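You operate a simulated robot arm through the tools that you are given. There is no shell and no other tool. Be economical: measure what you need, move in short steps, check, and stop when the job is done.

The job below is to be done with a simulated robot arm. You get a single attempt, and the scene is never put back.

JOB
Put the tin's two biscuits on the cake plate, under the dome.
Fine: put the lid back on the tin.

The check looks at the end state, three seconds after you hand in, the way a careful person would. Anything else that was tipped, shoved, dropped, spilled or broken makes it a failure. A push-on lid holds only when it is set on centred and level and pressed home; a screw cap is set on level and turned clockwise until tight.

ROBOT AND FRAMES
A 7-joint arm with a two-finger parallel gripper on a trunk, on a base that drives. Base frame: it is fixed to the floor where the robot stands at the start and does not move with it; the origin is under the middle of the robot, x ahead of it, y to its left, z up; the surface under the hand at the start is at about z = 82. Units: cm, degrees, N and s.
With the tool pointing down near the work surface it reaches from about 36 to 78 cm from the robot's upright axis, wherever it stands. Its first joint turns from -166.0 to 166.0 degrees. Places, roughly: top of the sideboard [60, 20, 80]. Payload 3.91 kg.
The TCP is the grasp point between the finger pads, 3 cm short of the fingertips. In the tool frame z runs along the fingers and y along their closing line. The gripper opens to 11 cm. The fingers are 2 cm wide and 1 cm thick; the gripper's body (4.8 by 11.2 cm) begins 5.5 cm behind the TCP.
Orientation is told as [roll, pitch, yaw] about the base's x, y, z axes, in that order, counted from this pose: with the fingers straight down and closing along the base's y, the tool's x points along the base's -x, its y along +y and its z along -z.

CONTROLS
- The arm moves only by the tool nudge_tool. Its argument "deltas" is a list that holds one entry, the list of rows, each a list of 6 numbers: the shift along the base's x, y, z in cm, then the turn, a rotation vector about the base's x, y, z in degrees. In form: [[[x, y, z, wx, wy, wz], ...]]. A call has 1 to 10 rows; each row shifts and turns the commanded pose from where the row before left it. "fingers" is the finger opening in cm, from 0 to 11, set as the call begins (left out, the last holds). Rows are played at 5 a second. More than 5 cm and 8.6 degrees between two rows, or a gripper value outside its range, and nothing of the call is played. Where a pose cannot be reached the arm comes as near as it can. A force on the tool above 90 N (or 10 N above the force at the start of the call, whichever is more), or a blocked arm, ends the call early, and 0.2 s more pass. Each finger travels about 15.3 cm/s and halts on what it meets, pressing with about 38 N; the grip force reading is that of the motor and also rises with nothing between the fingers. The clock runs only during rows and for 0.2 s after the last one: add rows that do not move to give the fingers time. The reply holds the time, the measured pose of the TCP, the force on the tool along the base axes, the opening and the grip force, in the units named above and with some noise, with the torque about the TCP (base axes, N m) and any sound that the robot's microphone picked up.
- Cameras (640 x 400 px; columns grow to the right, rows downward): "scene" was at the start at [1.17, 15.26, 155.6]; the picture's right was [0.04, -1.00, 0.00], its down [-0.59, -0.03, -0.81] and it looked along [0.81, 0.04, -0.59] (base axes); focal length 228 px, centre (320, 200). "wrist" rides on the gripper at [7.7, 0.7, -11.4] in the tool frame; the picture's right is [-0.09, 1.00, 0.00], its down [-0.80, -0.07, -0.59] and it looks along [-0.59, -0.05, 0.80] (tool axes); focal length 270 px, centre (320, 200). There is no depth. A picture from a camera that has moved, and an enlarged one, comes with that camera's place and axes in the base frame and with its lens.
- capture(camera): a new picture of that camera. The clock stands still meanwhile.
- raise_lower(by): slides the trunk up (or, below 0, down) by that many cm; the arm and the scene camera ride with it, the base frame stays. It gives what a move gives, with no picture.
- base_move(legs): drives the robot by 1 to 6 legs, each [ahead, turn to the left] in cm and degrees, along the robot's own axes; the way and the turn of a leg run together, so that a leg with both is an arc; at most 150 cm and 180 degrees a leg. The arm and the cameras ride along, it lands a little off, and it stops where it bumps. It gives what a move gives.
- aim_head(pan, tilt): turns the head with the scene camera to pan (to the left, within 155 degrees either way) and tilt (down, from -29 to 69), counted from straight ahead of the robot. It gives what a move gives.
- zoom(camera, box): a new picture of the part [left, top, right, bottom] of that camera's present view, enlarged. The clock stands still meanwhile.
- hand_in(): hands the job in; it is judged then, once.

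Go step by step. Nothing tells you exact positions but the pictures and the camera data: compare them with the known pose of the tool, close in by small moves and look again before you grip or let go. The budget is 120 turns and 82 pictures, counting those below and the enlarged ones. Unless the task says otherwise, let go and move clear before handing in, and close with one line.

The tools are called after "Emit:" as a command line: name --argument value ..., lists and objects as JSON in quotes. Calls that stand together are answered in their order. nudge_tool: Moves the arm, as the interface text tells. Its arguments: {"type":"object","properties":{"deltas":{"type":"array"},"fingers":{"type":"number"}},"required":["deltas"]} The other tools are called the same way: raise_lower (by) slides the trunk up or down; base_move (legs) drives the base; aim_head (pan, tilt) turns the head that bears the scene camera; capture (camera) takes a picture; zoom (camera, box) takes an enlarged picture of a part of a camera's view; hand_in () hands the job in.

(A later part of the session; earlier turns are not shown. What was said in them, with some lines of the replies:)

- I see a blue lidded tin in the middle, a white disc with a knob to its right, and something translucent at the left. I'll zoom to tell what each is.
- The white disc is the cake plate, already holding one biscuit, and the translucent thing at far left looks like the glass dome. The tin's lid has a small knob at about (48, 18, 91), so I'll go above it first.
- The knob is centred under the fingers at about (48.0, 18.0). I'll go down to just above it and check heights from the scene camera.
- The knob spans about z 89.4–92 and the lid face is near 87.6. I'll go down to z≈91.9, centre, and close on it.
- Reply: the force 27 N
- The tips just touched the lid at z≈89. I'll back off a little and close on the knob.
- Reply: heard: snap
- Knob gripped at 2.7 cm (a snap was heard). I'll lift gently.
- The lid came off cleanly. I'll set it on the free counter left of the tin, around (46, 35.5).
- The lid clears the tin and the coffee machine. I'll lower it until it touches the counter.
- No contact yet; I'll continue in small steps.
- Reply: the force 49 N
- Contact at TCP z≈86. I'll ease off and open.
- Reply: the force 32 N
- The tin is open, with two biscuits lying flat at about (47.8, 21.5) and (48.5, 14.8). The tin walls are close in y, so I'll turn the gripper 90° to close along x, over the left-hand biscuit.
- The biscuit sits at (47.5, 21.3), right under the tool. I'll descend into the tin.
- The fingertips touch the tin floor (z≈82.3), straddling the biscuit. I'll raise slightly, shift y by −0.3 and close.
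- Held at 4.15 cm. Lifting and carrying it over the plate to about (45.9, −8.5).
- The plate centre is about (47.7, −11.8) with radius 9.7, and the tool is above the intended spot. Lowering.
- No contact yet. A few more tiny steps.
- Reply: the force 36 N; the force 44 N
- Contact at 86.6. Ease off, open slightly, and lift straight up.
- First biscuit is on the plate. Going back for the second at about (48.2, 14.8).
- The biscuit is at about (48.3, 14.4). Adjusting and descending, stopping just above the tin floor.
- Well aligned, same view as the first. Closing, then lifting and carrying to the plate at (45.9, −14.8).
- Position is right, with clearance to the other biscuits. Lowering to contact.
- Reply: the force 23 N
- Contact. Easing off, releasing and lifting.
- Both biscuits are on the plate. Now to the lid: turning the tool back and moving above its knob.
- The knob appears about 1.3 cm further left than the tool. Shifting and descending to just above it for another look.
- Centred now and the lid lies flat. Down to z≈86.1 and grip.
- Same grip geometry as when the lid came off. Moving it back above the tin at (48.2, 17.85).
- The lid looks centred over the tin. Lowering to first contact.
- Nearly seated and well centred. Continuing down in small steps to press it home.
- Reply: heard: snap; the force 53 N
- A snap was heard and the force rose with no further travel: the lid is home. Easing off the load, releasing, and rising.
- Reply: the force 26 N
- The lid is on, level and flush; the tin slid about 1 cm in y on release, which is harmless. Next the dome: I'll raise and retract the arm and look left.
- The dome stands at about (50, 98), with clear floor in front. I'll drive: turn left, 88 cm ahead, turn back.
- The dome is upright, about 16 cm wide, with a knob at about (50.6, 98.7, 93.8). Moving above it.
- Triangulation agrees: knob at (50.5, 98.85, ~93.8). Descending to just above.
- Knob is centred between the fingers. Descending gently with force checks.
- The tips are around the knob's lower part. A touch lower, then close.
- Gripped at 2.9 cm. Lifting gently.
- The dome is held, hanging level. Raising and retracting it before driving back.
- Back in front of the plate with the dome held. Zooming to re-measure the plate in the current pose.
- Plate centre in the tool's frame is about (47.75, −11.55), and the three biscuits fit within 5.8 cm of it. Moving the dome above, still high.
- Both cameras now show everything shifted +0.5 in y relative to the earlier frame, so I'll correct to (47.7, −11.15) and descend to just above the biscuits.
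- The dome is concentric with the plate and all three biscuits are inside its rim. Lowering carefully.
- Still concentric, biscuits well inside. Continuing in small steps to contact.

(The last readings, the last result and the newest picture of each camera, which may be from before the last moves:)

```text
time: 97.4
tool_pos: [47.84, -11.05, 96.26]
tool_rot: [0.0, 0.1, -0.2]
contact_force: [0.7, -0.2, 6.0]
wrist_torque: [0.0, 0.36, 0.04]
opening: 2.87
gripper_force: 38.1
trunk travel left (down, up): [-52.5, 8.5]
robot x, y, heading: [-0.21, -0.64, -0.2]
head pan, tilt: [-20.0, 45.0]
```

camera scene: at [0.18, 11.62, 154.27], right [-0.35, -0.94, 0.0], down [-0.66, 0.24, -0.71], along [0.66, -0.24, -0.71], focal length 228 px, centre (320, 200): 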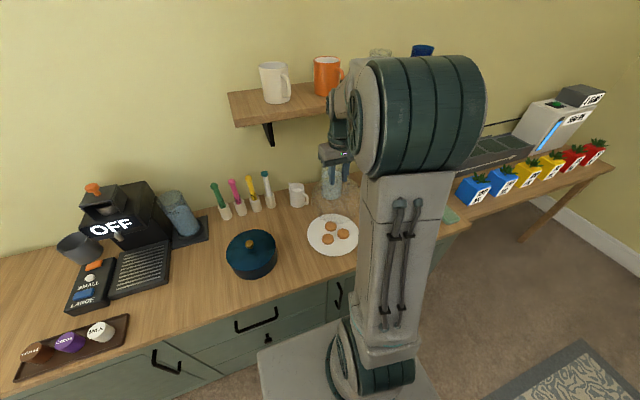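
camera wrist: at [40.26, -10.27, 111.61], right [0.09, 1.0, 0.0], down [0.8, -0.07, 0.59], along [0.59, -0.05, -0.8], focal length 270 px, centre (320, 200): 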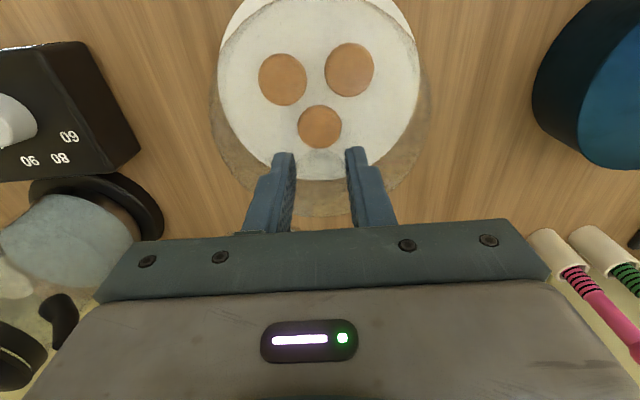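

Light contact with the plate at the expected height. Opening the fingers in small increments so the dome isn't dragged.

Emit:
nudge_tool --deltas '[[[0, 0, 0.05, 0, 0, 0], [0, 0, 0, 0, 0, 0]]]' --fingers 3.2

Emit:
nudge_tool --deltas '[[[0, 0, 0.1, 0, 0, 0], [0, 0, 0, 0, 0, 0]]]' --fingers 4.5

Emit:
nudge_tool --deltas '[[[0, 0, 1, 0, 0, 0], [0, 0, 3, 0, 0, 0], [0, 0, 4, 0, 0, 0], [0, 0, 4.5, 0, 0, 0], [0, 0, 4.5, 0, 0, 0], [0, 0, 0, 0, 0, 0]]]'

Emit:
capture --camera "wrist"

Emit:
zoom --camera "scene" --box '[280, 170, 380, 270]'

```text
time: 98.0
tool_pos: [47.76, -11.03, 96.24]
tool_rot: [0.0, -0.1, -0.2]
contact_force: [-0.8, -0.2, -0.8]
wrist_torque: [0.0, -0.03, 0.02]
opening: 3.18
gripper_force: 0.0
trunk travel left (down, up): [-52.5, 8.5]
robot x, y, heading: [0.07, -0.38, -0.5]
head pan, tilt: [-20.0, 45.0]
```

```text
time: 98.6
tool_pos: [47.86, -11.03, 96.22]
tool_rot: [0.1, 0.0, -0.1]
contact_force: [0.2, -1.0, -0.1]
wrist_torque: [0.01, 0.0, 0.0]
opening: 4.48
gripper_force: 0.0
trunk travel left (down, up): [-52.5, 8.5]
robot x, y, heading: [0.13, -0.41, -0.2]
head pan, tilt: [-20.0, 45.0]
```

```text
time: 100.0
tool_pos: [47.69, -11.04, 113.36]
tool_rot: [0.0, 0.0, -0.2]
contact_force: [-0.4, -0.1, -0.7]
wrist_torque: [-0.01, 0.0, 0.0]
opening: 4.53
gripper_force: 0.1
trunk travel left (down, up): [-52.5, 8.5]
robot x, y, heading: [0.21, -0.42, -0.3]
head pan, tilt: [-20.0, 45.0]
```

```text
14 pictures are left
camera wrist: at [40.25, -10.22, 124.74], right [0.09, 1.0, 0.0], down [0.8, -0.07, 0.59], along [0.59, -0.05, -0.8], focal length 270 px, centre (320, 200)
```

wrist: 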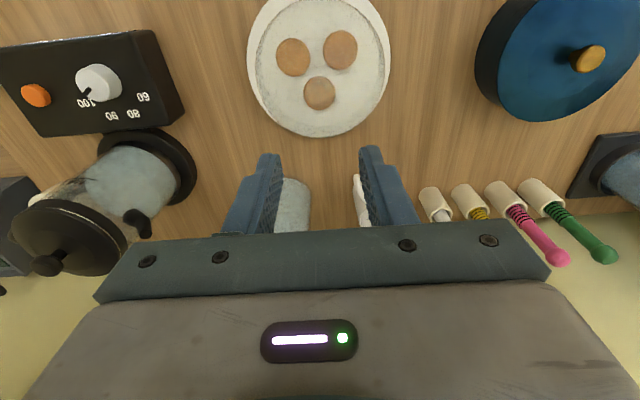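

```text
4.00 times, centred on (330, 220) of scene
camera zoom: at [0.1, 11.65, 154.27], right [-0.35, -0.94, 0.0], down [-0.66, 0.24, -0.71], along [0.66, -0.24, -0.71], focal length 910 px, centre (280, 120)
```

zoom: 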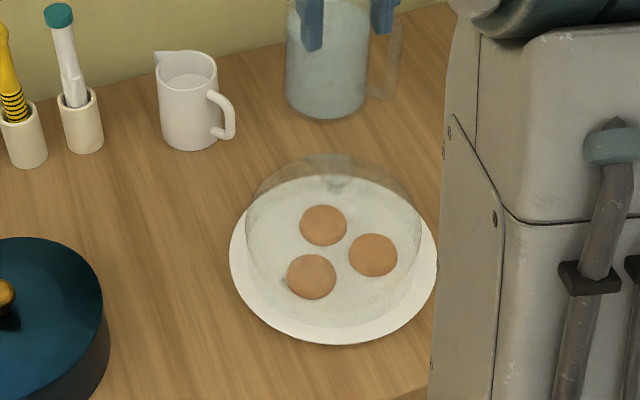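

The dome sits concentric on the plate with the three biscuits inside. Moving clear and taking a close look at the tin's lid.

Emit:
nudge_tool --deltas '[[[-2, 0, 4.5, 0, 0, 0], [-2, 0, 4.5, 0, 0, 0], [-2, 0, 4.5, 0, 0, 0], [-2, 0, 4.5, 0, 0, 0], [-2, 0, 3, 0, 0, 0], [0, 0, 0, 0, 0, 0]]]'

Emit:
aim_head --pan 0 --tilt 50

Emit:
capture --camera "scene"

Emit:
zoom --camera "scene" --box '[260, 140, 360, 240]'

```text
time: 101.4
tool_pos: [37.89, -11.03, 134.37]
tool_rot: [0.1, 0.0, -0.3]
contact_force: [-0.7, -0.1, -0.7]
wrist_torque: [-0.02, -0.02, -0.02]
opening: 4.51
gripper_force: 0.1
trunk travel left (down, up): [-52.5, 8.5]
robot x, y, heading: [0.17, -0.23, -0.2]
head pan, tilt: [-20.0, 45.0]
```

```text
time: 102.2
tool_pos: [37.83, -10.94, 134.45]
tool_rot: [0.0, -0.1, -0.1]
contact_force: [-0.4, -1.1, -0.4]
wrist_torque: [0.02, -0.02, -0.04]
opening: 4.52
gripper_force: 0.0
trunk travel left (down, up): [-52.5, 8.5]
robot x, y, heading: [0.07, -0.69, -0.3]
head pan, tilt: [0.0, 50.0]
```

```text
12 pictures are left
camera scene: at [0.17, 14.42, 153.58], right [0.0, -1.0, 0.0], down [-0.77, 0.0, -0.64], along [0.64, 0.0, -0.77], focal length 228 px, centre (320, 200)
```

scene: 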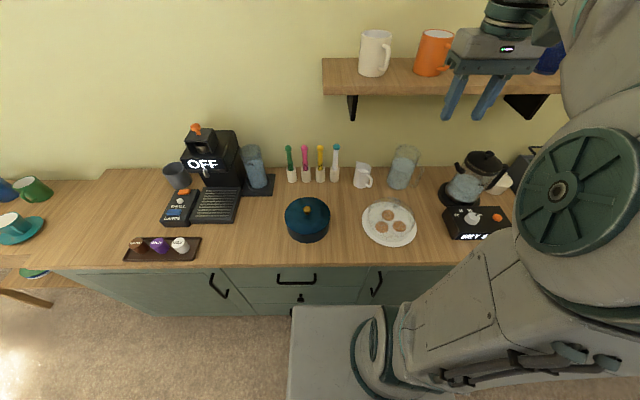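

```text
4.00 times, centred on (310, 190) of scene
camera zoom: at [0.17, 14.42, 153.58], right [0.0, -1.0, 0.0], down [-0.77, 0.0, -0.64], along [0.64, 0.0, -0.77], focal length 910 px, centre (360, 240)
```

zoom: 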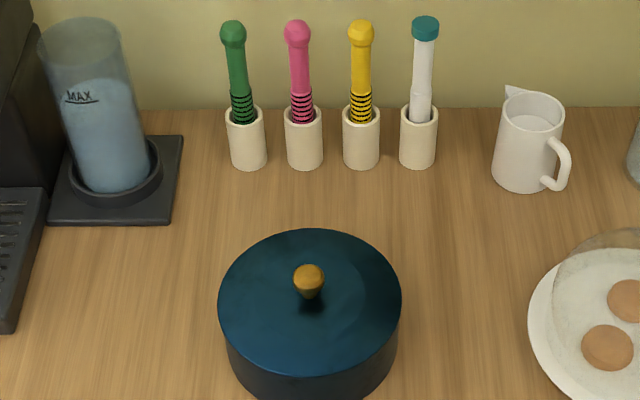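

Everything else is as it was. One closer view of the tin to confirm the lid sits flush all round.

Emit:
zoom --camera "scene" --box '[275, 190, 340, 250]'

```text
6.67 times, centred on (308, 220) of scene
camera zoom: at [0.17, 14.42, 153.58], right [0.0, -1.0, 0.0], down [-0.77, 0.0, -0.64], along [0.64, 0.0, -0.77], focal length 1517 px, centre (403, 67)
```

zoom: 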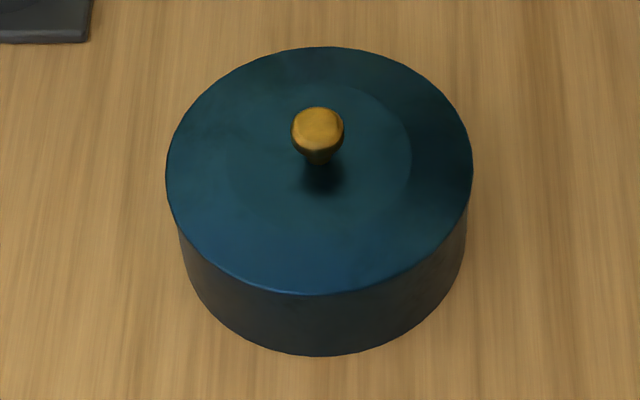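

The lid is centred, level and flush, and the dome covers the biscuits on the plate. The arm is clear, so I'm handing in.

Emit:
hand_in

```text
The job is handed in.
```

I put the tin's two biscuits on the cake plate next to the one already there and set the dome over all three. The lid is back on the tin and pressed home with a snap. The tin slid about 1 cm to the left when I let go of the lid.
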